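You operate a simulated robot arm through the tools that you are given. There is no shell and no other tool.

You are at the controls of a simulated two-armed robot. One attempt, no reset.

JOB
Set the brake and the bow bar as the let-off card says.
Fine: free the brake lock, turn till the display shows the card's tension, and lock it again.
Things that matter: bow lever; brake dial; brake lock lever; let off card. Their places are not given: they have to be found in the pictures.

The check looks at the end state, three seconds after you hand in, the way a careful person would. Anything else that was tipped, shoved, dropped, spilled or broken makes it a failure.

ROBOT AND FRAMES
Two 7-joint arms with two-finger parallel grippers on one trunk that stands fixed in place. Base frame: the origin is at the foot of the trunk, x ahead of it, y to its left, z up. Lengths are in m, angles in degrees, forces in N, time in s.
The left shoulder is at [0.02, 0.17, 1.228], the right one opposite. With the tool pointing down near the work surface each hand reaches from about 0.1 to 0.66 m from the base axis, measured 20 degrees to its own side. Payload 3.8 kg a hand.
The tool frame of a hand sits at the grasp point between the pads (the TCP): z along the fingers, y along the line on which they close. The tips reach 0.03 m beyond it. Largest opening 0.11 m; finger width 0.02, thickness 0.01; the body of the gripper, 0.048 by 0.112 m, starts 0.055 m behind the TCP.
Orientation is that of the tool frame in the base frame, as a unit quaternion [x, y, z, w]. With the fingers straight down and closing along the base's y, the tool's x points along the base's -x, its y along +y and its z along -z.

CONTROLS
- The arms move only by the tool send_rows. It takes "left_steps", "right_steps" or both (then of equal length, played together; a hand with none holds still); each is a list of rows, each an object of numbers (a shift or turn left out is 0, a gripper value left out holds the last): "grip": the opening, from 0 (shut) to 1 (fully open); "tx", "ty", "tz": the shift along the tool's x, y, z in m; "wx", "wy", "wz": the turn, a rotation vector about the tool's x, y, z in degrees. In form: [{"grip": .., "tx": .., "ty": .., "tz": .., "wx": .., "wy": .., "wz": ..}, ...]. A call has 1 to 20 rows; each row is the pose to reach, as a shift and turn from the pose commanded when the call began, along the tool's axes at that moment. Rows are played at 5 a second. More than 0.05 m and 8.6 degrees between two rows, or a gripper value outside its range, and nothing of the call is played. A pose out of reach is approached as far as the arm can. The call stops where the force on the tool passes 60 N (or 10 N more than at its start, if that is more) or the arm is blocked; 0.2 s more then pass. The fingers move at their own pace (about 0.072 m/s each) and stop on an object; they squeeze with about 34 N. The grip force told is the motor's: it shows also when the fingers shut on nothing. Time passes only in rows, and 0.2 s behind the last, so rows that repeat a pose let the fingers close. It gives the time, the measured TCP pose, the force on the tool (base axes), the opening and the grip force at its end, in the units of the frame above (readings bear some noise), with the torque about the TCP (base axes, N m) and any sound that the robot's microphone picked up, and new pictures: "views" is both (left out), scene, wrist or none (wrist: the cameras of the hands that moved).
- Cameras (640 x 400 px; columns grow to the right, rows downward): "scene" is now at [0.1119, -0.0149, 1.4097]; the picture's right is [-0.14, -0.99, 0.00], its down [-0.26, 0.04, -0.96] and it looks along [0.95, -0.14, -0.27] (base axes); focal length 260 px, centre (320, 200). "left" rides on the left gripper at [0.072, -0.017, -0.103] in its tool frame; the picture's right is [0.23, 0.97, 0.00], its down [-0.76, 0.18, -0.62] and it looks along [-0.61, 0.14, 0.78] (tool axes); focal length 222 px, centre (320, 200). "right" rides on the right gripper at [0.072, 0.017, -0.103] in its tool frame; the picture's right is [-0.23, 0.97, 0.00], its down [-0.76, -0.18, -0.62] and it looks along [-0.61, -0.14, 0.78] (tool axes); focal length 222 px, centre (320, 200).
- lift_body(by): slides the trunk up (or, below 0, down) by that many m; the arms and the scene camera ride with it, the base frame stays. It gives what a move gives, with no picture.
- pan_tilt(pan, tilt): turns the head with the scene camera to pan (to the left, within 80 degrees either way) and tilt (down, from -29 to 69), counted from straight ahead of the robot. It gives what a move gives, and a new picture of the scene camera.
- measure_at(camera, pixels): there is no depth. For up to 12 entries [column, row, z] of the newest picture of that camera ("zoom" is the newest enlarged one), the place [x, y] in the base frame at which the ray of that pixel passes the height z, good to about 0.003 m. It takes no simulated time.
- enlarge(camera, box): a new picture of the part [left, top, right, bottom] of that camera's present view, enlarged. It takes no simulated time.
- sign_off(): hands the job in; it is judged then, once.

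Leave the grippers open and the arms clear of the work at the hand-in unless told otherwise.

The tools are called after "Call:" by a JSON object that holds its "api" and its "payload". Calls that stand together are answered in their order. send_rows: Moves the arms, as the interface text tells. Its arguments: {"type":"object","properties":{"left_steps":{"type":"array"},"right_steps":{"type":"array"},"views":{"type":"string","enum":["both","scene","wrist","none"]}},"required":[]} The other tools are called the same way: lift_body (by) slides the trunk up or down; pan_tilt (pan, tilt) turns the head that bears the scene camera; measure_at (camera, pixels) gives the place at which the rays of pixels pass given heights; enlarge (camera, box) takes an enlarged picture of a part of a camera's view; sign_off () hands the job in.

At the start:

```text
clock: 0.0
left_tool_pos: [0.4814, 0.0686, 1.3197]
left_ee_rot: [-0.001, 1.0, 0.0, 0.0]
left_contact_force: [0.5, 0.5, 0.1]
left_ft_torque: [-0.02, 0.02, -0.05]
left_width: 0.11
left_grip_force: 0.1
right_tool_pos: [0.4102, -0.2615, 1.3673]
right_ee_rot: [0.001, 1.0, 0.0, 0.001]
right_contact_force: [-1.2, 0.2, 0.0]
right_ft_torque: [0.05, 0.02, 0.04]
right_width: 0.1098
right_grip_force: 0.2
trunk travel left (down, up): [-0.325, 0.245]
head pan, tilt: [-8.2, 15.5]
```

scene: 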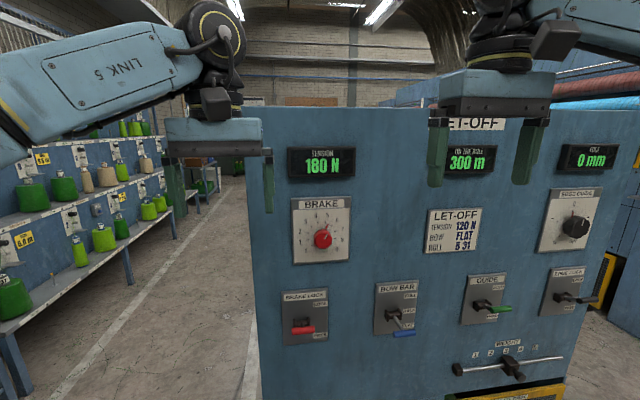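
right: 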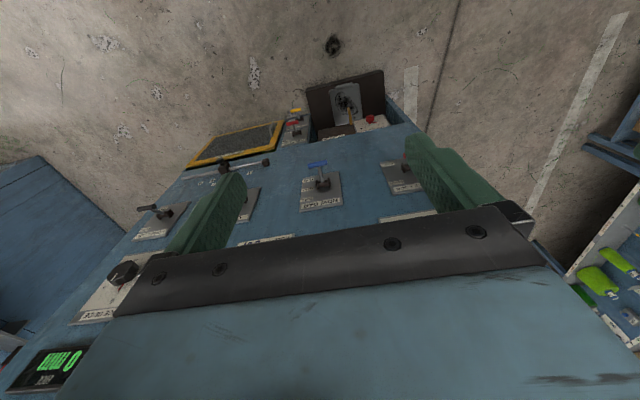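
left: 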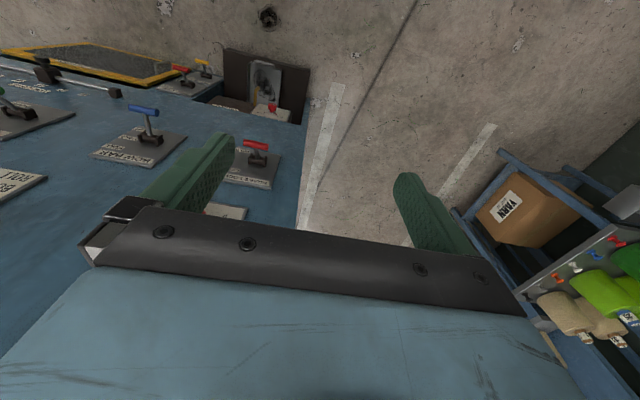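

I see a blue panel with a tension display (180 N), a brake dial at about (322,238), the brake lock lever at (303,328), the bow bar lever at (400,328) and the let-off card at (452,230). I'll enlarge these to read them.

Call:
{"api": "enlarge", "payload": {"camera": "scene", "box": [410, 190, 500, 260]}}

Call:
{"api": "enlarge", "payload": {"camera": "scene", "box": [270, 180, 370, 270]}}

Call:
{"api": "enlarge", "payload": {"camera": "scene", "box": [265, 270, 435, 360]}}

Call:
{"api": "enlarge", "payload": {"camera": "scene", "box": [250, 100, 640, 400]}}

```text
5.71 times, centred on (455, 225) of scene
```

zoom: 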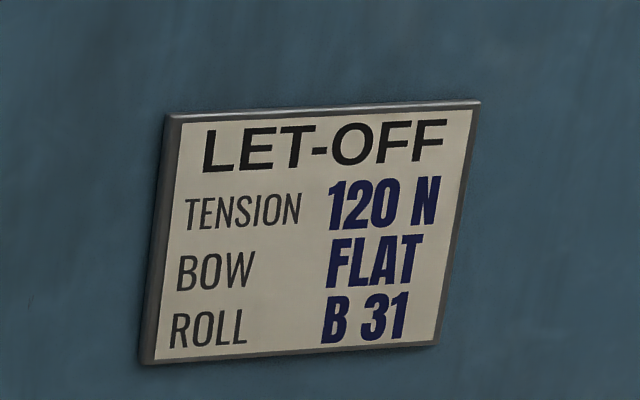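

```text
4.44 times, centred on (320, 225) of scene
```

zoom: 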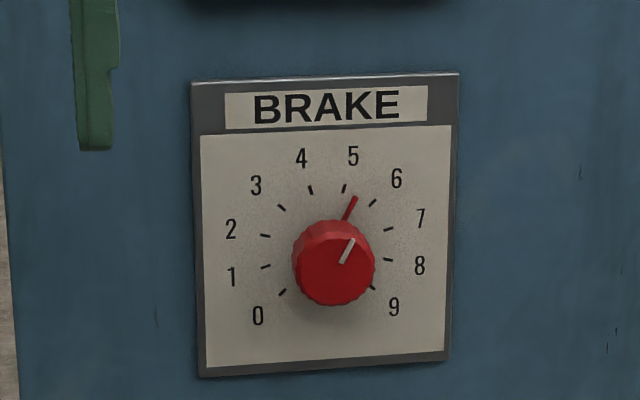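

```text
3.76 times, centred on (350, 315) of scene
```

zoom: 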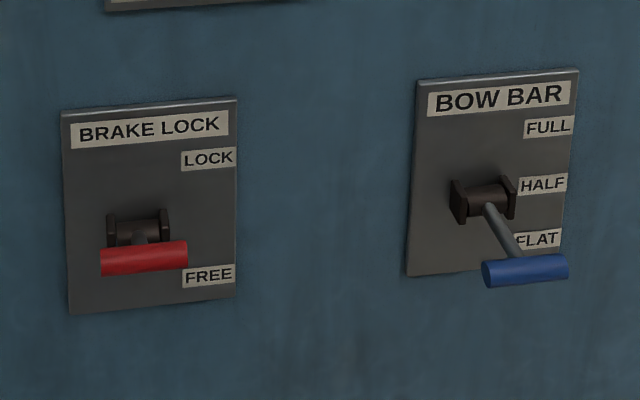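

```text
1.33 times, centred on (445, 250) of scene
```

zoom: 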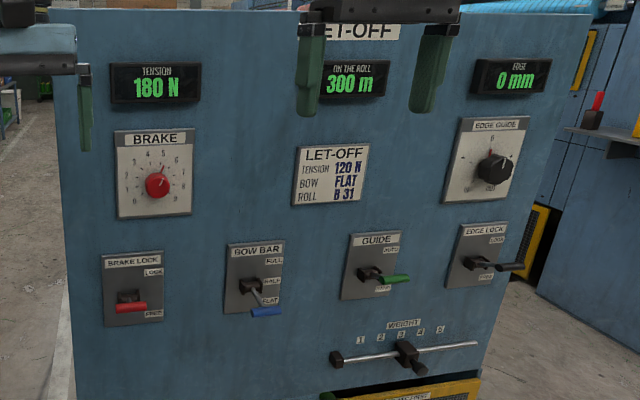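

The card says tension 120 N, bow FLAT, roll B 31. The display shows 180 N and the dial points at about 5.5. Next I'll triangulate the parts between the scene and wrist cameras, starting with rays through the blue handle at scene (404,333), right (317,164) and left (144,110).

Call:
{"api": "measure_at", "payload": {"camera": "scene", "pixels": [[404, 333, 0.9], [404, 333, 1.0], [404, 333, 1.1], [303, 330, 0.9], [303, 330, 1.0], [303, 330, 1.1], [322, 239, 1.1], [322, 239, 1.2], [322, 239, 1.3], [282, 293, 1.0], [282, 293, 1.1], [282, 293, 1.2]]}}

Call:
{"api": "measure_at", "payload": {"camera": "right", "pixels": [[317, 164, 0.9], [317, 164, 1.0], [317, 164, 1.1]]}}

Call:
{"api": "measure_at", "payload": {"camera": "left", "pixels": [[144, 110, 0.9], [144, 110, 1.0], [144, 110, 1.1], [256, 147, 0.9], [256, 147, 1.0], [256, 147, 1.1]]}}

Call:
{"api": "enlarge", "payload": {"camera": "left", "box": [80, 60, 320, 220]}}

Call:
{"api": "enlarge", "payload": {"camera": "right", "box": [200, 80, 440, 240]}}

```text
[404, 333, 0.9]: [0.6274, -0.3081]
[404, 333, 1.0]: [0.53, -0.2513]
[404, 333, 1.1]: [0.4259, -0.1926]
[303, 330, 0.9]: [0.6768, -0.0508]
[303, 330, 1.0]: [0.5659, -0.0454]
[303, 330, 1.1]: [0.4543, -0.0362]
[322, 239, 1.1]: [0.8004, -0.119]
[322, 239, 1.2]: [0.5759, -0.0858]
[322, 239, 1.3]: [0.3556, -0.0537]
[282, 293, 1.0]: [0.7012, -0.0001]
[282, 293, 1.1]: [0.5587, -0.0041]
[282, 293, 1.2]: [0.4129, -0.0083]
```

```text
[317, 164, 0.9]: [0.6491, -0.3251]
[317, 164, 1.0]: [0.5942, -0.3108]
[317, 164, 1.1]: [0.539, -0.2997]
```

```text
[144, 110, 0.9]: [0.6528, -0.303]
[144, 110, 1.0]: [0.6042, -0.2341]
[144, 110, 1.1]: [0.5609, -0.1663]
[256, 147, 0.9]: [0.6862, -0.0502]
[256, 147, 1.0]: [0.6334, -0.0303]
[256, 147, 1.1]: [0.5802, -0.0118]
```

```text
2.50 times, centred on (200, 140) of left
```

zoom: 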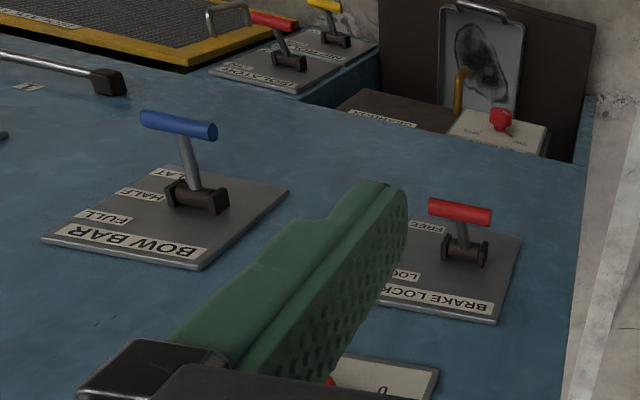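

```text
2.50 times, centred on (320, 160) of right
```

zoom: 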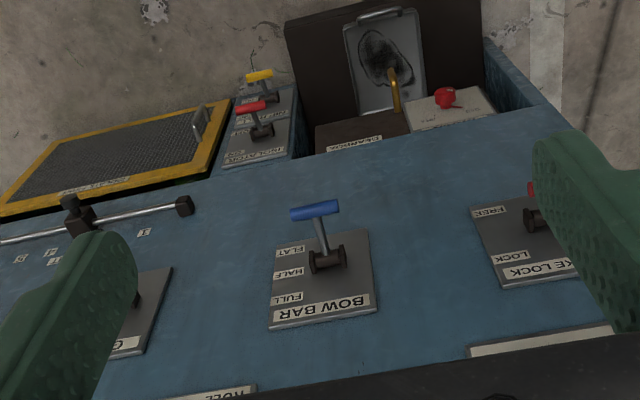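

Rays meet for the blue handle at about (0.678,-0.338,0.847) and for the red handle at about (0.694,-0.052,0.884). Now I'll triangulate the plate corners to get the panel plane.

Call:
{"api": "measure_at", "payload": {"camera": "scene", "pixels": [[375.8, 283.1, 0.9], [375.8, 283.1, 1.0], [418.9, 279.9, 0.9], [418.9, 279.9, 1.0], [373.1, 335.2, 0.8], [373.1, 335.2, 0.9], [415.7, 331.5, 0.8], [415.7, 331.5, 0.9], [281.4, 291.9, 0.9], [281.4, 291.9, 1.0], [283.2, 345.3, 0.8], [283.2, 345.3, 0.9]]}}

Call:
{"api": "measure_at", "payload": {"camera": "left", "pixels": [[151.2, 167.2, 0.9], [151.2, 167.2, 1.0], [88.8, 156, 0.9], [88.8, 156, 1.0], [187.2, 136, 0.8], [187.2, 136, 0.9], [132, 126, 0.8], [132, 126, 0.9], [271.2, 188.8, 0.9], [271.2, 188.8, 1.0], [280.8, 154, 0.8], [280.8, 154, 0.9]]}}

```text
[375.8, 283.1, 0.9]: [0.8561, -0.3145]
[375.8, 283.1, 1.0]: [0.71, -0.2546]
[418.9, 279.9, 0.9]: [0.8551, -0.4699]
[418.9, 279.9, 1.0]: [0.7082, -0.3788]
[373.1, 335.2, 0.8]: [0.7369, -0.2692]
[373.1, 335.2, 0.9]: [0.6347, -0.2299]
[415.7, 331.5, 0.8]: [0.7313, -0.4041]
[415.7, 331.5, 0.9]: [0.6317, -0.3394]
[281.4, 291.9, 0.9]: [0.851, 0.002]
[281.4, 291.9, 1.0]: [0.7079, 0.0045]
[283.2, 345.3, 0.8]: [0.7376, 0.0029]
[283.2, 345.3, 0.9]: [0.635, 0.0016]
```

```text
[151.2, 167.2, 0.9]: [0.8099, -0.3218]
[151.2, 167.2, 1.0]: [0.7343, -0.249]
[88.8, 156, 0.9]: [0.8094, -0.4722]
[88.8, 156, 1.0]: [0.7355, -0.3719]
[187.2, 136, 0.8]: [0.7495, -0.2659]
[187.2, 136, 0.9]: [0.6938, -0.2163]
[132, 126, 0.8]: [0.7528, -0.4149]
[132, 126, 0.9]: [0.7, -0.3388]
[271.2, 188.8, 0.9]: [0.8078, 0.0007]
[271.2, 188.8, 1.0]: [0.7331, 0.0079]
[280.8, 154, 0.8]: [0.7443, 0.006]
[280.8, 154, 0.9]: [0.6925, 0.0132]
```

The plates lie on a vertical plane at about x=0.76 facing me. The lever pivots are at about z=0.87, and the dial is at about y=-0.11, z=1.13. I'll tilt the head down to see what stands low in front of the panel before moving.

Call:
{"api": "pan_tilt", "payload": {"pan": -10, "tilt": 50}}

```text
clock: 1.0
left_tool_pos: [0.4816, 0.0687, 1.3198]
left_ee_rot: [0.0, 1.0, -0.001, 0.0]
left_contact_force: [-0.9, -0.1, -0.8]
left_ft_torque: [-0.02, 0.02, 0.02]
left_width: 0.11
left_grip_force: 0.0
right_tool_pos: [0.4108, -0.2618, 1.3683]
right_ee_rot: [0.001, 1.0, 0.0, 0.0]
right_contact_force: [-0.4, -0.7, 0.2]
right_ft_torque: [0.02, -0.01, 0.03]
right_width: 0.1102
right_grip_force: 0.0
trunk travel left (down, up): [-0.325, 0.245]
head pan, tilt: [-10.0, 50.0]
```

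scene: 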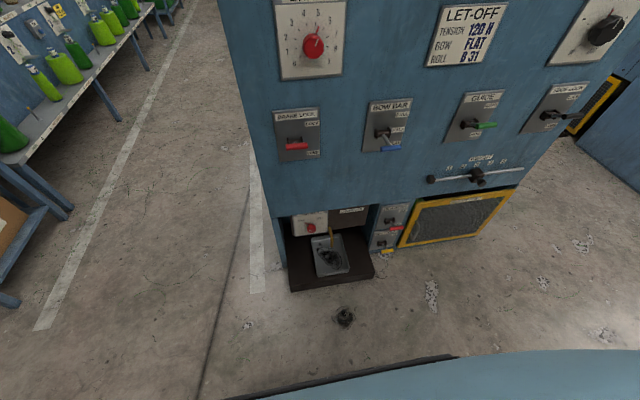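

The space in front of the panel is free down to knee height, with only the low cubby sticking out. I'll lower the trunk so the shoulders and camera are nearer the height of the controls, then look straight at the panel.

Call:
{"api": "lift_body", "payload": {"by": -0.22}}

Call:
{"api": "pan_tilt", "payload": {"pan": -12, "tilt": 14}}

```text
clock: 3.3
left_tool_pos: [0.4812, 0.0702, 1.1]
left_ee_rot: [-0.001, 1.0, 0.001, -0.001]
left_contact_force: [-0.2, -0.4, 0.4]
left_ft_torque: [0.0, -0.02, 0.03]
left_width: 0.11
left_grip_force: 0.0
right_tool_pos: [0.4102, -0.2625, 1.1491]
right_ee_rot: [0.001, 1.0, 0.0, 0.0]
right_contact_force: [0.4, -0.1, 0.5]
right_ft_torque: [0.02, -0.03, 0.0]
right_width: 0.1098
right_grip_force: 0.0
trunk travel left (down, up): [-0.105, 0.465]
head pan, tilt: [-10.0, 50.0]
```

```text
clock: 4.3
left_tool_pos: [0.4819, 0.0702, 1.1004]
left_ee_rot: [-0.001, 1.0, 0.0, 0.0]
left_contact_force: [0.4, 0.4, -0.5]
left_ft_torque: [-0.06, -0.02, 0.02]
left_width: 0.1099
left_grip_force: 0.1
right_tool_pos: [0.4114, -0.2618, 1.1491]
right_ee_rot: [0.001, 1.0, 0.0, 0.0]
right_contact_force: [0.0, 0.2, 0.5]
right_ft_torque: [-0.01, -0.04, 0.01]
right_width: 0.1103
right_grip_force: 0.1
trunk travel left (down, up): [-0.105, 0.465]
head pan, tilt: [-12.0, 14.0]
```

scene: 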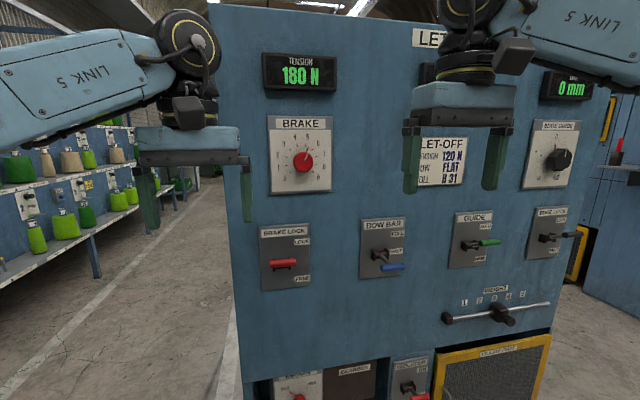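

Call:
{"api": "enlarge", "payload": {"camera": "scene", "box": [250, 205, 410, 305]}}

Call:
{"api": "measure_at", "payload": {"camera": "scene", "pixels": [[283, 263, 0.85], [283, 263, 0.95], [392, 267, 0.8], [392, 267, 0.9], [303, 161, 1.1], [303, 161, 1.2]]}}

Call:
{"api": "enlarge", "payload": {"camera": "scene", "box": [250, 100, 350, 200]}}

```text
4.00 times, centred on (330, 255) of scene
```

zoom: 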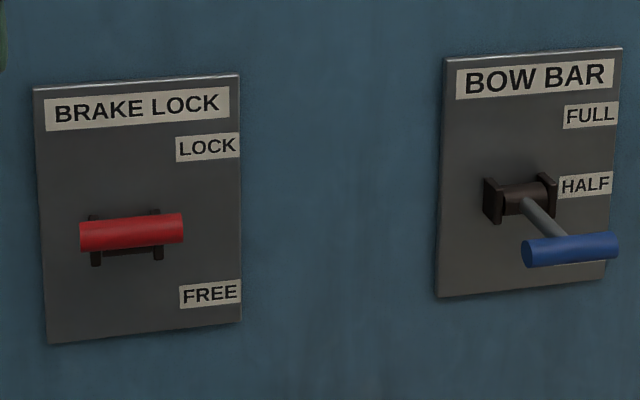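

```text
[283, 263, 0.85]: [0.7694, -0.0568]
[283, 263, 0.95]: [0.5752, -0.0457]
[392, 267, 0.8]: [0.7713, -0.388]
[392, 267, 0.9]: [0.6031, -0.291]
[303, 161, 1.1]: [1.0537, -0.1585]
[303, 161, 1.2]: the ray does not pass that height
```

```text
4.00 times, centred on (300, 150) of scene
```

zoom: 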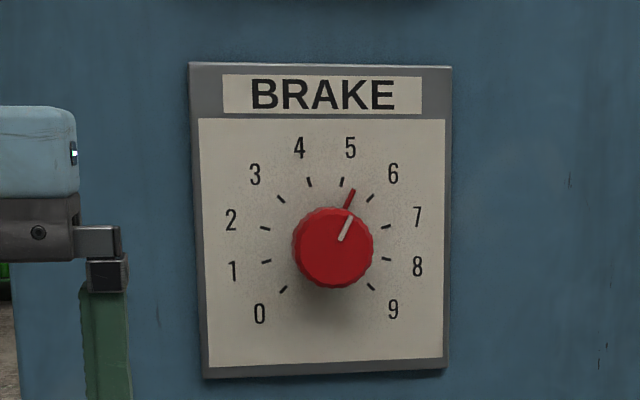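

From the two scene heights I place the red brake-lock handle at about (0.683,-0.053,0.895), tilted up, so LOCKED. The blue bow handle is at about (0.661,-0.326,0.866), level, so HALF. The bow must go down to FLAT. I'll move the left hand aside and bring the right hand to point horizontally at the panel, gripper shutting.

Call:
{"api": "send_rows", "payload": {"right_steps": [{"grip": 0.5, "tx": -0.01, "ty": -0.005, "tz": 0.01, "wy": -7.5}, {"tx": -0.02, "ty": -0.01, "tz": 0.02, "wy": -15}, {"tx": -0.03, "ty": -0.015, "tz": 0.03, "wy": -22.5}, {"tx": -0.04, "ty": -0.02, "tz": 0.04, "wy": -30}, {"tx": -0.05, "ty": -0.025, "tz": 0.05, "wy": -37.5}, {"tx": -0.06, "ty": -0.03, "tz": 0.06, "wy": -45}, {"tx": -0.07, "ty": -0.035, "tz": 0.07, "wy": -52.5}, {"tx": -0.08, "ty": -0.04, "tz": 0.08, "wy": -60}, {"tx": -0.09, "ty": -0.045, "tz": 0.09, "wy": -67.5}, {"tx": -0.1, "ty": -0.05, "tz": 0.1, "wy": -75}, {"tx": -0.11, "ty": -0.055, "tz": 0.11, "wy": -82.5}, {"grip": 0.0, "tx": -0.12, "ty": -0.06, "tz": 0.12, "wy": -90}, {"tx": -0.12, "ty": -0.06, "tz": 0.12, "wy": -90}, {"tx": -0.12, "ty": -0.06, "tz": 0.12, "wy": -90}], "left_steps": [{"tx": 0.015, "ty": 0.015}, {"tx": 0.03, "ty": 0.03}, {"tx": 0.045, "ty": 0.045}, {"tx": 0.06, "ty": 0.06}, {"tx": 0.075, "ty": 0.075}, {"tx": 0.09, "ty": 0.09}, {"tx": 0.105, "ty": 0.105}, {"tx": 0.12, "ty": 0.12}, {"tx": 0.135, "ty": 0.135}, {"tx": 0.15, "ty": 0.15}, {"tx": 0.15, "ty": 0.165}, {"tx": 0.15, "ty": 0.18}, {"tx": 0.15, "ty": 0.18}, {"tx": 0.15, "ty": 0.18}]}}

```text
clock: 7.3
left_tool_pos: [0.3319, 0.2492, 1.1002]
left_ee_rot: [0.0, 1.0, 0.0, 0.0]
left_contact_force: [-0.4, -0.1, -0.3]
left_ft_torque: [0.01, 0.03, -0.01]
left_width: 0.1098
left_grip_force: 0.1
right_tool_pos: [0.5263, -0.3199, 1.0341]
right_ee_rot: [0.001, 0.73, 0.0, 0.684]
right_contact_force: [-0.1, -0.2, -0.5]
right_ft_torque: [-0.01, -0.02, 0.01]
right_width: 0.0001
right_grip_force: 34.2
right hand out of reach, approached as far as the arm can: row 12, 13, 14
trunk travel left (down, up): [-0.105, 0.465]
head pan, tilt: [-12.0, 14.0]
```

scene: 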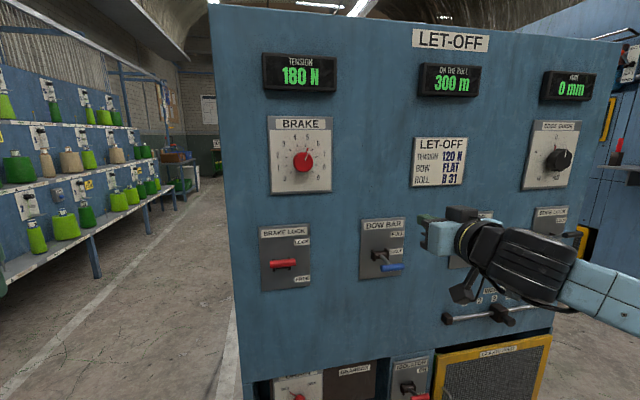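
right: 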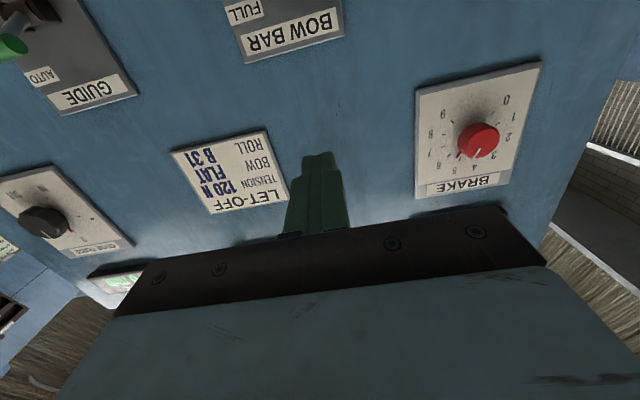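
left: 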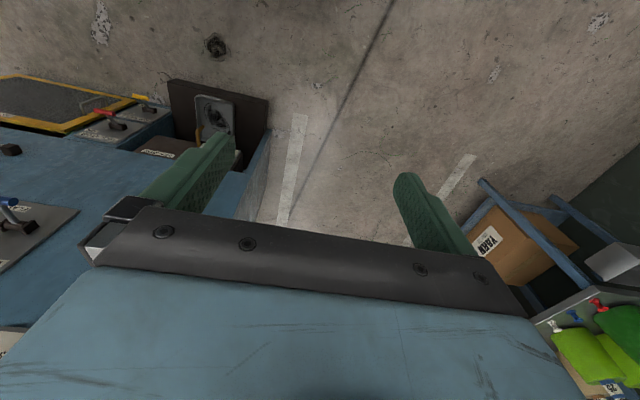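

The right hand reached about 4° below horizontal, which is close enough. The scene view stays clear: the bow lever is visible at (385,262). Next I lower the shut fingers and go forward to hover above the blue handle.

Call:
{"api": "send_rows", "payload": {"right_steps": [{"tx": 0.02, "wy": 4}, {"tx": 0.04, "wy": 4}, {"tx": 0.06, "wy": 4}, {"tx": 0.08, "wy": 4}, {"tx": 0.095, "wy": 4}, {"tx": 0.095, "tz": 0.02, "wy": 4}, {"tx": 0.095, "tz": 0.04, "wy": 4}, {"tx": 0.095, "tz": 0.06, "wy": 4}, {"tx": 0.095, "tz": 0.06, "wy": 4}]}}

```text
clock: 9.3
left_tool_pos: [0.3308, 0.2486, 1.0999]
left_ee_rot: [-0.001, 1.0, -0.001, 0.0]
left_contact_force: [-0.1, 0.0, 0.4]
left_ft_torque: [-0.02, 0.0, -0.06]
left_width: 0.11
left_grip_force: 0.0
right_tool_pos: [0.5291, -0.3216, 0.9495]
right_ee_rot: [-0.001, 0.754, 0.002, 0.657]
right_contact_force: [-0.5, -0.2, 0.6]
right_ft_torque: [-0.02, 0.04, 0.0]
right_width: 0.0001
right_grip_force: 34.2
right hand out of reach, approached as far as the arm can: row 5, 6, 7, 8, 9
trunk travel left (down, up): [-0.105, 0.465]
head pan, tilt: [-12.0, 14.0]
```

scene: 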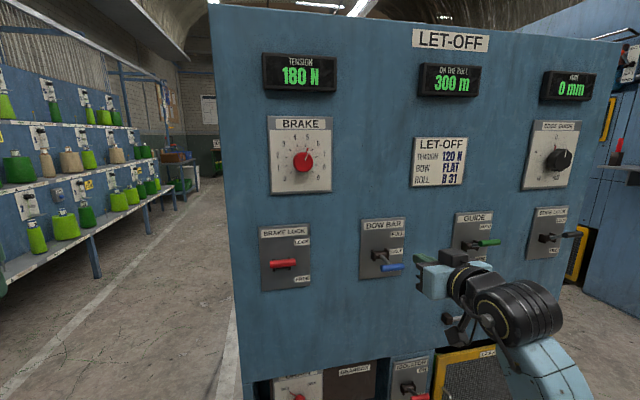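
right: 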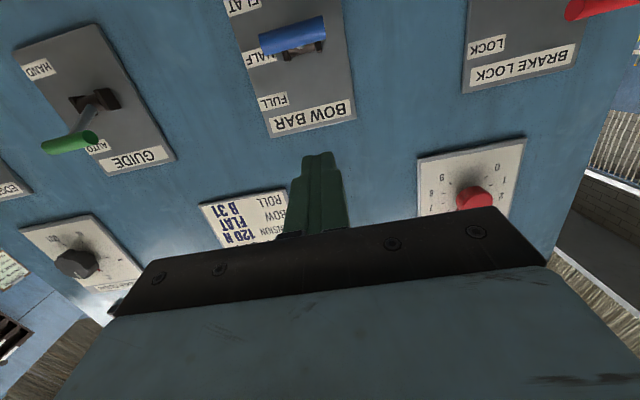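

The arm hits a wrist limit when the hand goes low relative to the shoulder. I'll lower the trunk a further 0.1 m so the controls sit higher relative to the shoulder. The fingertips are still about 0.1 m in front of the handles.

Call:
{"api": "lift_body", "payload": {"by": -0.1}}

Call:
{"api": "send_rows", "payload": {"right_steps": [{"tx": -0.03}, {"tx": -0.05, "tz": 0.02}, {"tx": -0.06, "tz": 0.04}, {"tx": -0.07, "tz": 0.06}, {"tx": -0.07, "tz": 0.06}]}}

```text
clock: 10.7
left_tool_pos: [0.3303, 0.2489, 0.9997]
left_ee_rot: [-0.001, 1.0, 0.0, 0.0]
left_contact_force: [-0.4, -0.6, 0.6]
left_ft_torque: [0.03, -0.04, -0.01]
left_width: 0.1098
left_grip_force: 0.0
right_tool_pos: [0.529, -0.3205, 0.849]
right_ee_rot: [-0.001, 0.754, 0.002, 0.657]
right_contact_force: [-0.9, 0.9, -0.1]
right_ft_torque: [0.01, 0.02, -0.03]
right_width: 0.0
right_grip_force: 34.4
trunk travel left (down, up): [-0.005, 0.565]
head pan, tilt: [-12.0, 14.0]
```

```text
clock: 11.9
left_tool_pos: [0.3316, 0.2484, 0.9999]
left_ee_rot: [-0.001, 1.0, 0.0, 0.0]
left_contact_force: [-1.0, -0.7, -0.2]
left_ft_torque: [-0.05, 0.01, 0.02]
left_width: 0.1097
left_grip_force: 0.1
right_tool_pos: [0.5987, -0.3212, 0.9095]
right_ee_rot: [-0.002, 0.753, 0.003, 0.658]
right_contact_force: [0.1, 0.4, 0.0]
right_ft_torque: [0.01, 0.03, 0.02]
right_width: 0.0
right_grip_force: 34.0
trunk travel left (down, up): [-0.005, 0.565]
head pan, tilt: [-12.0, 14.0]
```

scene: 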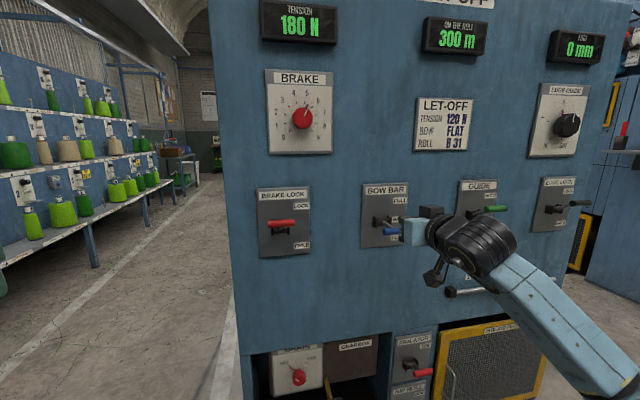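
right: 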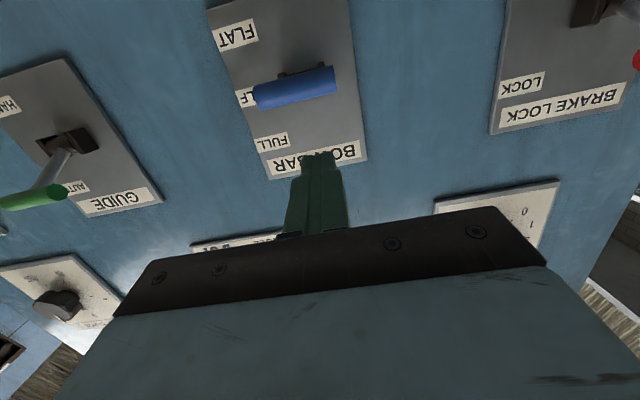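

All reached. I now refine the blue handle position from the new scene view and the wrist camera, where it sits around (293,88), and the red handle at scene (282,223).

Call:
{"api": "measure_at", "payload": {"camera": "right", "pixels": [[293, 88, 0.82], [293, 88, 0.84], [293, 88, 0.86], [293, 88, 0.88]]}}

Call:
{"api": "measure_at", "payload": {"camera": "scene", "pixels": [[282, 223, 0.86], [282, 223, 0.88], [282, 223, 0.9], [303, 119, 1.1], [303, 119, 1.12], [303, 119, 1.15]]}}

Call:
{"api": "enlarge", "payload": {"camera": "scene", "box": [250, 170, 450, 270]}}

Call:
{"api": "enlarge", "payload": {"camera": "right", "box": [200, 0, 400, 200]}}

```text
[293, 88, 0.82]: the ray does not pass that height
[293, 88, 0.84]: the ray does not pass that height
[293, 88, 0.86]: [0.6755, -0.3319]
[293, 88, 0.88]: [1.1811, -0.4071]
```

```text
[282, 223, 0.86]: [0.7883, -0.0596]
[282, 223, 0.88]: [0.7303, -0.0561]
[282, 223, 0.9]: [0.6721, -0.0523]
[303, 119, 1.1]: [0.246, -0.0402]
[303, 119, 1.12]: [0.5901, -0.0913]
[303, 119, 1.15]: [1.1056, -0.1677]
```

```text
3.20 times, centred on (350, 220) of scene
```

zoom: 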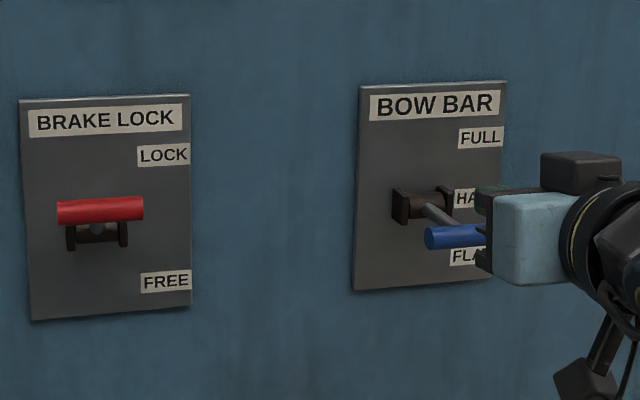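

```text
2.00 times, centred on (300, 100) of right
```

zoom: 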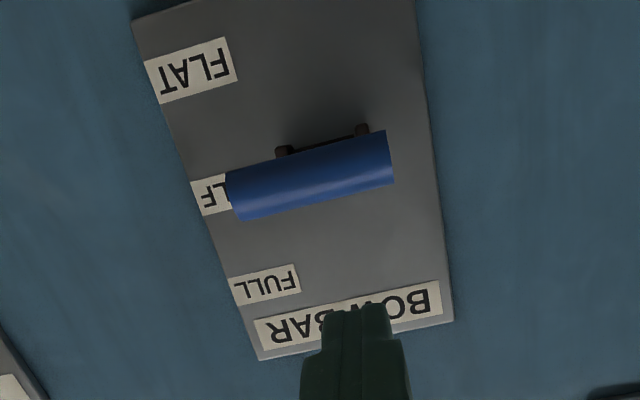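

The blue handle is at about (0.66,-0.33,0.863), with its top near z=0.873. The fingertips' underside is at about z=0.895. I go forward 0.042 m over the bar, then press down about 0.055 m in small steps.

Call:
{"api": "send_rows", "payload": {"right_steps": [{"tx": -0.003, "tz": 0.02, "ty": -0.005}, {"tx": -0.0058, "tz": 0.0416, "ty": -0.007}, {"tx": 0.004, "tz": 0.043, "ty": -0.007}, {"tx": 0.014, "tz": 0.0444, "ty": -0.007}, {"tx": 0.021, "tz": 0.047, "ty": -0.007}, {"tx": 0.0284, "tz": 0.0494, "ty": -0.007}, {"tx": 0.033, "tz": 0.052, "ty": -0.007}, {"tx": 0.0379, "tz": 0.0538, "ty": -0.007}, {"tx": 0.043, "tz": 0.0555, "ty": -0.007}, {"tx": 0.0475, "tz": 0.0571, "ty": -0.007}]}}

```text
clock: 14.1
left_tool_pos: [0.3329, 0.2481, 1.0003]
left_ee_rot: [0.0, 1.0, 0.0, 0.0]
left_contact_force: [0.1, -0.2, -0.9]
left_ft_torque: [-0.01, 0.01, 0.02]
left_width: 0.1098
left_grip_force: 0.1
right_tool_pos: [0.6484, -0.328, 0.8547]
right_ee_rot: [-0.001, 0.754, 0.001, 0.657]
right_contact_force: [-0.5, 0.3, -1.1]
right_ft_torque: [-0.02, -0.03, 0.01]
right_width: 0.0
right_grip_force: 34.1
trunk travel left (down, up): [-0.005, 0.565]
head pan, tilt: [-12.0, 14.0]
```

scene: 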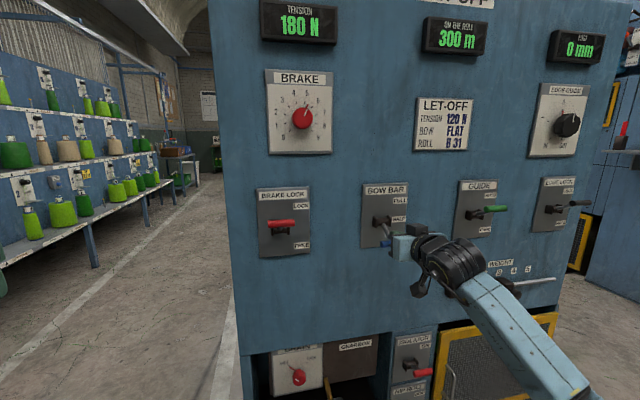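
right: 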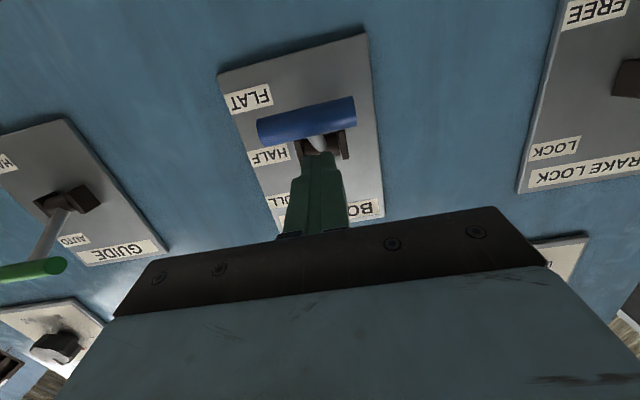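

The lever is moving down and the handle is near the FLAT label, with low force so far. I'll keep pressing down gently to feel for its end.

Call:
{"api": "send_rows", "payload": {"right_steps": [{"tx": 0.005, "tz": 0.002}, {"tx": 0.01, "tz": 0.004}, {"tx": 0.014, "tz": 0.006}, {"tx": 0.014, "tz": 0.006}]}}

Call:
{"api": "enlarge", "payload": {"camera": "right", "box": [200, 0, 400, 200]}}

Call:
{"api": "enlarge", "payload": {"camera": "scene", "box": [350, 170, 450, 270]}}

```text
clock: 15.1
left_tool_pos: [0.3307, 0.2484, 1.0012]
left_ee_rot: [0.0, 1.0, -0.001, 0.001]
left_contact_force: [0.0, -0.5, 0.3]
left_ft_torque: [-0.02, -0.04, -0.02]
left_width: 0.1103
left_grip_force: 0.2
right_tool_pos: [0.6519, -0.3291, 0.8446]
right_ee_rot: [-0.004, 0.75, 0.005, 0.661]
right_contact_force: [3.4, 0.9, 17.1]
right_ft_torque: [0.0, -0.55, 0.04]
right_width: 0.0
right_grip_force: 34.2
right hand out of reach, approached as far as the arm can: row 2
trunk travel left (down, up): [-0.005, 0.565]
head pan, tilt: [-12.0, 14.0]
```

scene: 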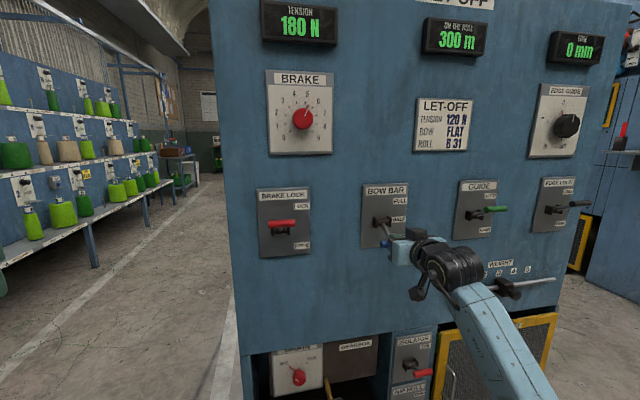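
right: 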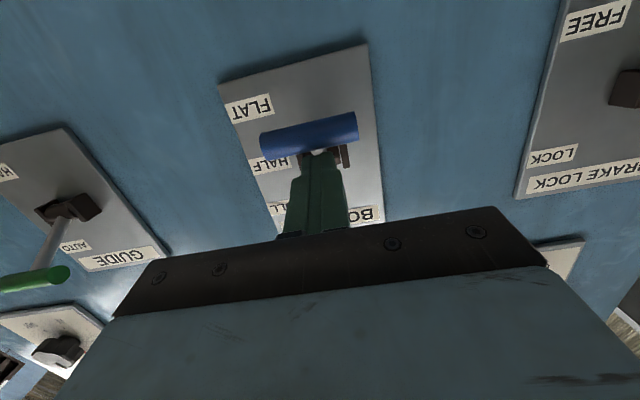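

```text
2.00 times, centred on (300, 100) of right
```

zoom: 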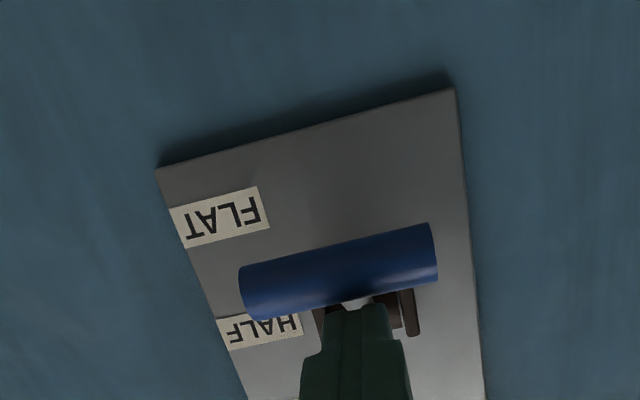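

```text
4.00 times, centred on (400, 220) of scene
```

zoom: 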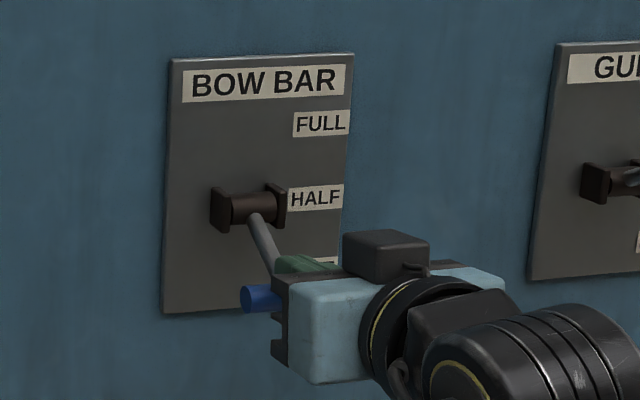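

I feel 17 N upward, so it's probably at the stop. I'll lift the fingers off and draw back to see where the lever stays.

Call:
{"api": "send_rows", "payload": {"right_steps": [{"tx": -0.01}, {"tx": -0.025, "tz": -0.005}, {"tx": -0.035, "tz": -0.03}, {"tx": -0.045, "tz": -0.06}, {"tx": -0.06, "tz": -0.1}, {"tx": -0.06, "tz": -0.12}]}}

Call:
{"api": "enlarge", "payload": {"camera": "scene", "box": [350, 170, 450, 270]}}

Call:
{"api": "enlarge", "payload": {"camera": "right", "box": [180, 0, 460, 175]}}

```text
clock: 16.5
left_tool_pos: [0.3321, 0.248, 1.0007]
left_ee_rot: [-0.001, 1.0, 0.001, 0.0]
left_contact_force: [-0.4, 0.1, 0.3]
left_ft_torque: [-0.01, 0.03, -0.03]
left_width: 0.1098
left_grip_force: 0.1
right_tool_pos: [0.5425, -0.3283, 0.9157]
right_ee_rot: [-0.001, 0.754, 0.003, 0.657]
right_contact_force: [0.0, -1.0, 0.4]
right_ft_torque: [0.0, 0.02, -0.03]
right_width: 0.0
right_grip_force: 33.8
trunk travel left (down, up): [-0.005, 0.565]
head pan, tilt: [-12.0, 14.0]
```

scene: 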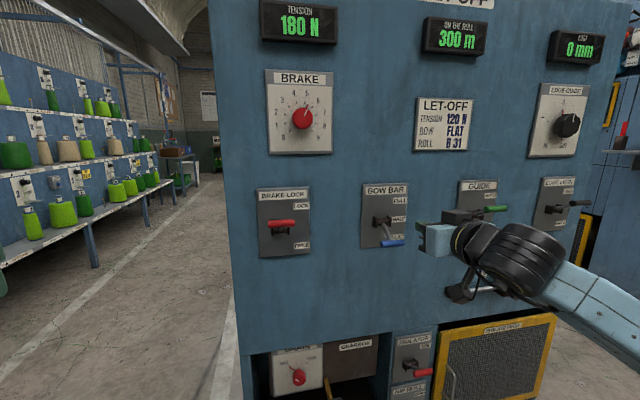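
right: 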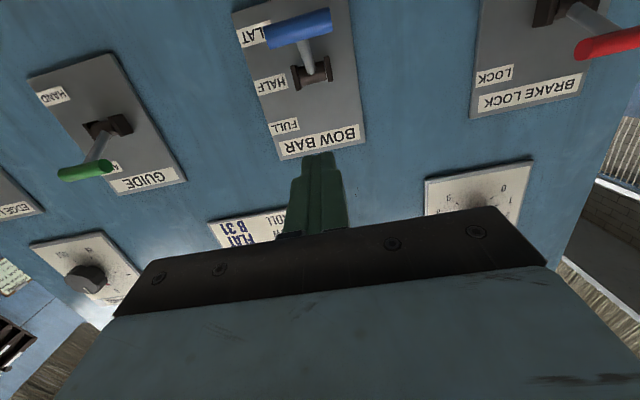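

```text
4.00 times, centred on (400, 220) of scene
```

zoom: 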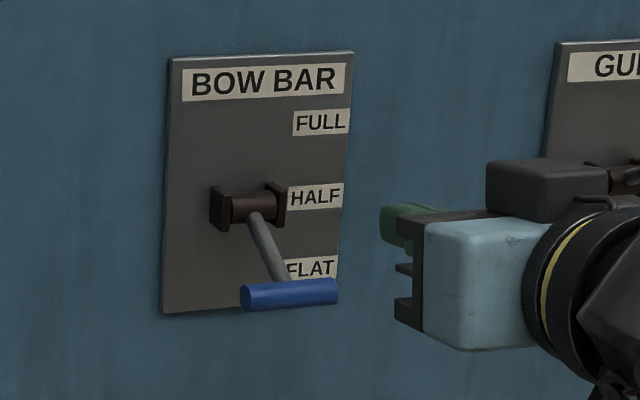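

```text
2.29 times, centred on (320, 88) of right
```

zoom: 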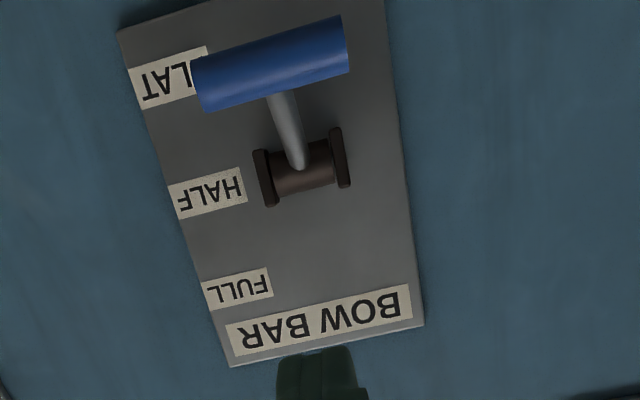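

The bow lever stays at FLAT. Next is the brake lock: I move the shut fingers left to y=-0.052, hovering in front of and above the red handle (0.672,-0.052,0.90).

Call:
{"api": "send_rows", "payload": {"right_steps": [{"ty": 0.03, "tx": -0.01, "tz": 0.005}, {"ty": 0.065, "tx": -0.02, "tz": 0.01}, {"ty": 0.1, "tx": -0.03, "tz": 0.015}, {"ty": 0.135, "tx": -0.038, "tz": 0.02}, {"ty": 0.17, "tx": -0.038, "tz": 0.025}, {"ty": 0.205, "tx": -0.038, "tz": 0.025}, {"ty": 0.24, "tx": -0.038, "tz": 0.025}, {"ty": 0.276, "tx": -0.038, "tz": 0.025}, {"ty": 0.276, "tx": -0.038, "tz": 0.025}]}}

Call:
{"api": "enlarge", "payload": {"camera": "right", "box": [180, 0, 460, 175]}}

```text
clock: 18.5
left_tool_pos: [0.3319, 0.2492, 1.0003]
left_ee_rot: [0.0, 1.0, 0.0, 0.0]
left_contact_force: [0.0, 0.2, 0.1]
left_ft_torque: [0.01, -0.02, 0.01]
left_width: 0.1101
left_grip_force: 0.1
right_tool_pos: [0.5688, -0.0523, 0.9511]
right_ee_rot: [-0.002, 0.753, 0.002, 0.658]
right_contact_force: [0.0, -0.4, 0.4]
right_ft_torque: [-0.01, 0.0, -0.04]
right_width: 0.0
right_grip_force: 34.0
trunk travel left (down, up): [-0.005, 0.565]
head pan, tilt: [-12.0, 14.0]
```

scene: 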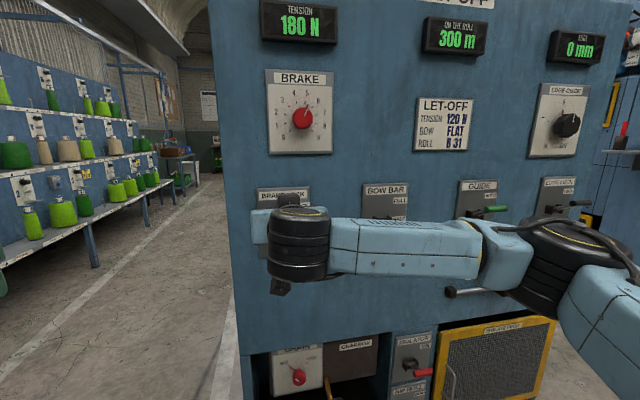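
right: 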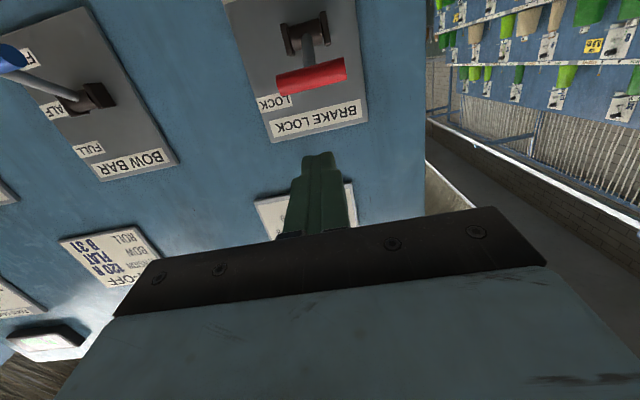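

```text
2.29 times, centred on (320, 88) of right
```

zoom: 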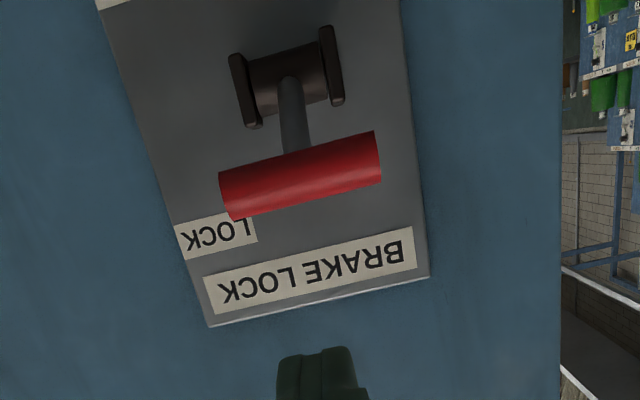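

The lever is clearly up at LOCK. I check the ray through the red handle centre, at about (311,77) in the right camera.

Call:
{"api": "measure_at", "payload": {"camera": "right", "pixels": [[311, 77, 0.89], [311, 77, 0.895], [311, 77, 0.9], [311, 77, 0.905], [311, 77, 0.91]]}}

```text
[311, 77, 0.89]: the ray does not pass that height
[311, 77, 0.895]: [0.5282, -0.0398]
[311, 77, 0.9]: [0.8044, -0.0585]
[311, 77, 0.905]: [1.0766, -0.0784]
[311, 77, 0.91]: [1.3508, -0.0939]
```

The handle is confirmed at z≈0.898, y≈-0.05. I go forward over it and press down towards FREE in small steps.

Call:
{"api": "send_rows", "payload": {"right_steps": [{"tx": -0.0054, "tz": 0.039}, {"tx": -0.0108, "tz": 0.0772}, {"tx": 0.004, "tz": 0.0793}, {"tx": 0.0189, "tz": 0.0814}, {"tx": 0.0337, "tz": 0.0835}, {"tx": 0.0486, "tz": 0.0855}, {"tx": 0.0634, "tz": 0.0876}, {"tx": 0.0733, "tz": 0.089}, {"tx": 0.0803, "tz": 0.09}, {"tx": 0.0803, "tz": 0.09}]}}

Call:
{"api": "enlarge", "payload": {"camera": "right", "box": [180, 0, 460, 175]}}

```text
clock: 20.7
left_tool_pos: [0.3326, 0.2486, 1.0012]
left_ee_rot: [-0.001, 1.0, -0.001, 0.0]
left_contact_force: [0.4, 0.4, -0.5]
left_ft_torque: [0.04, -0.02, 0.01]
left_width: 0.1097
left_grip_force: 0.0
right_tool_pos: [0.6494, -0.0508, 0.8588]
right_ee_rot: [-0.001, 0.754, 0.002, 0.657]
right_contact_force: [-0.3, -0.2, 0.3]
right_ft_torque: [0.01, 0.0, 0.04]
right_width: 0.0
right_grip_force: 33.5
trunk travel left (down, up): [-0.005, 0.565]
head pan, tilt: [-12.0, 14.0]
```

scene: 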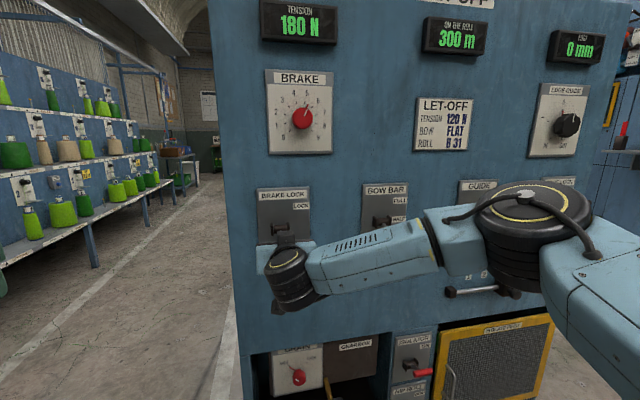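
right: 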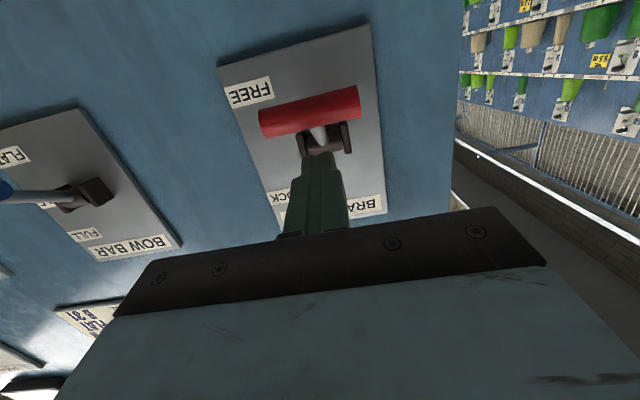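

```text
2.29 times, centred on (320, 88) of right
```

zoom: 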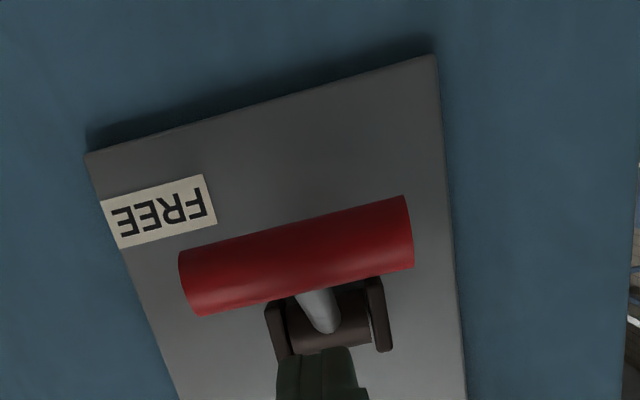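

It's moving towards FREE with no resistance yet. I'll press a bit further to reach the stop.

Call:
{"api": "send_rows", "payload": {"right_steps": [{"tx": 0.005, "tz": 0.002}, {"tx": 0.01, "tz": 0.004}, {"tx": 0.015, "tz": 0.006}, {"tx": 0.018, "tz": 0.007}], "views": "wrist"}}

```text
clock: 21.7
left_tool_pos: [0.3303, 0.2476, 1.001]
left_ee_rot: [0.0, 1.0, 0.001, 0.001]
left_contact_force: [-0.7, 0.8, 0.9]
left_ft_torque: [0.01, 0.0, 0.01]
left_width: 0.1103
left_grip_force: 0.0
right_tool_pos: [0.6519, -0.0512, 0.8461]
right_ee_rot: [-0.001, 0.75, 0.003, 0.661]
right_contact_force: [-3.2, -0.1, 14.6]
right_ft_torque: [0.01, -0.36, -0.02]
right_width: 0.0
right_grip_force: 33.9
trunk travel left (down, up): [-0.005, 0.565]
head pan, tilt: [-12.0, 14.0]
```

right: 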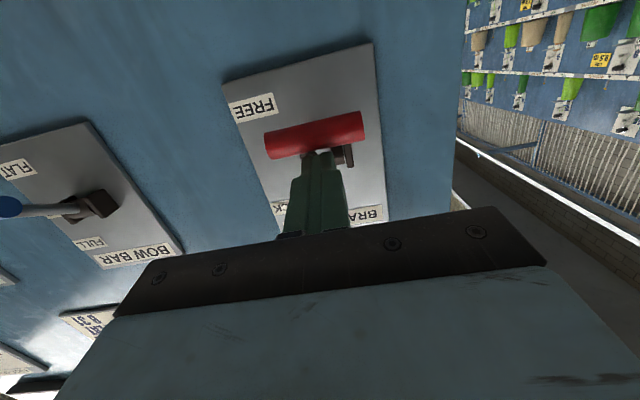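

Resistance of 15 N tells me it's at the FREE stop. I lift off, draw back, then rise to in front of the dial at about (0.73,-0.112,1.128), opening the fingers and levelling the hand.

Call:
{"api": "send_rows", "payload": {"right_steps": [{"tx": -0.015}, {"tx": -0.03, "tz": -0.03}, {"tx": -0.04, "tz": -0.07}, {"tx": -0.06, "tz": -0.1, "ty": -0.01}, {"tx": -0.1, "tz": -0.1, "ty": -0.02, "grip": 0.75}, {"tx": -0.14, "tz": -0.1, "ty": -0.03, "wy": -2}, {"tx": -0.18, "tz": -0.1, "ty": -0.04, "wy": -4}, {"tx": -0.22, "tz": -0.1, "ty": -0.05, "wy": -6}, {"tx": -0.26, "tz": -0.09, "ty": -0.06, "wy": -8}, {"tx": -0.2748, "tz": -0.08, "ty": -0.061, "wy": -8}, {"tx": -0.2748, "tz": -0.08, "ty": -0.061, "wy": -8}]}}

Call:
{"api": "enlarge", "payload": {"camera": "scene", "box": [230, 50, 410, 270]}}

```text
clock: 24.1
left_tool_pos: [0.3327, 0.2489, 1.001]
left_ee_rot: [-0.001, 1.0, 0.001, 0.001]
left_contact_force: [-0.8, -0.5, 0.6]
left_ft_torque: [-0.02, 0.0, -0.01]
left_width: 0.1101
left_grip_force: 0.0
right_tool_pos: [0.6111, -0.1125, 1.1246]
right_ee_rot: [-0.001, 0.706, 0.002, 0.708]
right_contact_force: [0.3, -0.1, 0.9]
right_ft_torque: [-0.02, 0.03, 0.0]
right_width: 0.0823
right_grip_force: 0.1
trunk travel left (down, up): [-0.005, 0.565]
head pan, tilt: [-12.0, 14.0]
```

scene: 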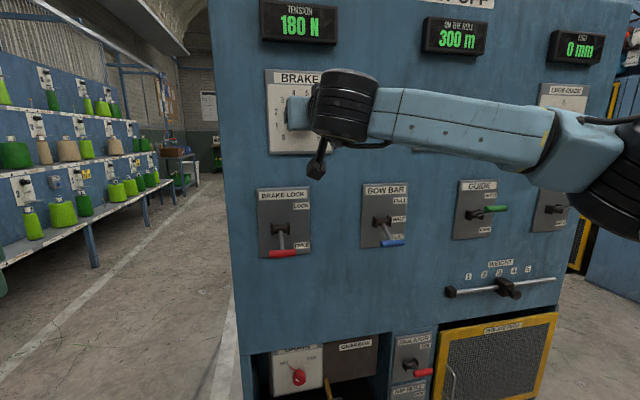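
right: 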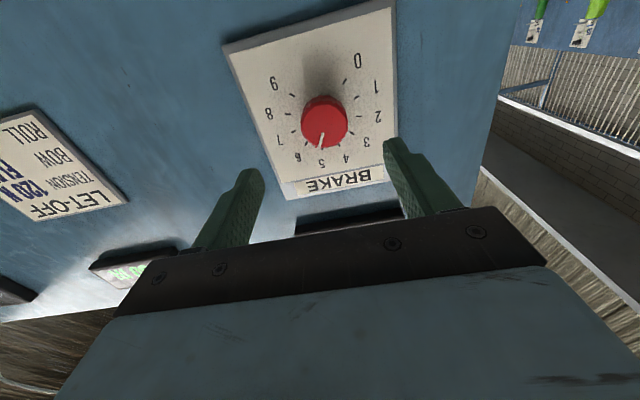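

```text
1.82 times, centred on (320, 160) of scene
```

zoom: 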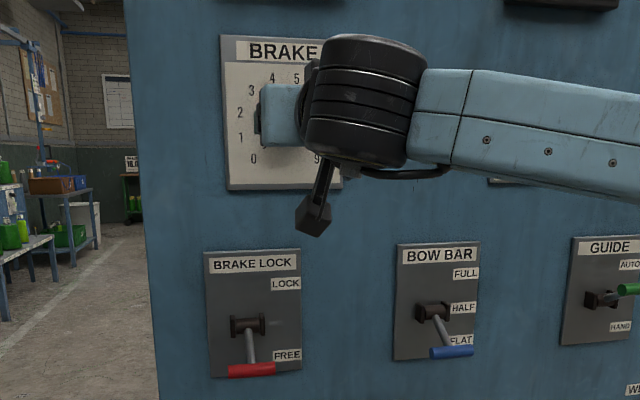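

Both levers now sit at FREE and FLAT. The display (180 N) stays visible. I check the knob front centre at right pixel (324,120).

Call:
{"api": "measure_at", "payload": {"camera": "right", "pixels": [[324, 120, 1.12], [324, 120, 1.125], [324, 120, 1.13], [324, 120, 1.135], [324, 120, 1.14]]}}

Call:
{"api": "enlarge", "payload": {"camera": "right", "box": [200, 0, 440, 200]}}

```text
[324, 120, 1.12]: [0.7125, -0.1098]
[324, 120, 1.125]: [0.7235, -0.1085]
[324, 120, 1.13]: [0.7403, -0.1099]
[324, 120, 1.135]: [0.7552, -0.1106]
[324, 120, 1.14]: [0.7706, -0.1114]
```

```text
2.00 times, centred on (320, 100) of right
```

zoom: 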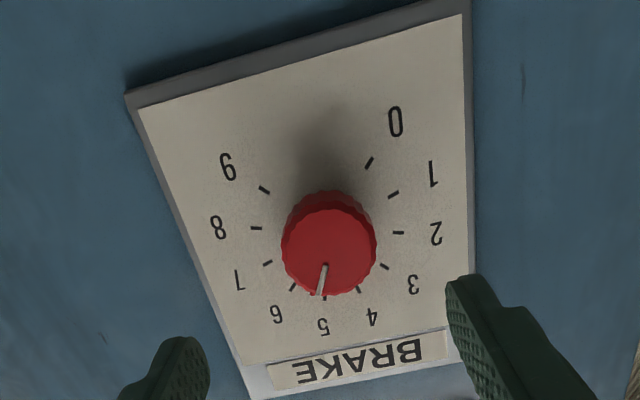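

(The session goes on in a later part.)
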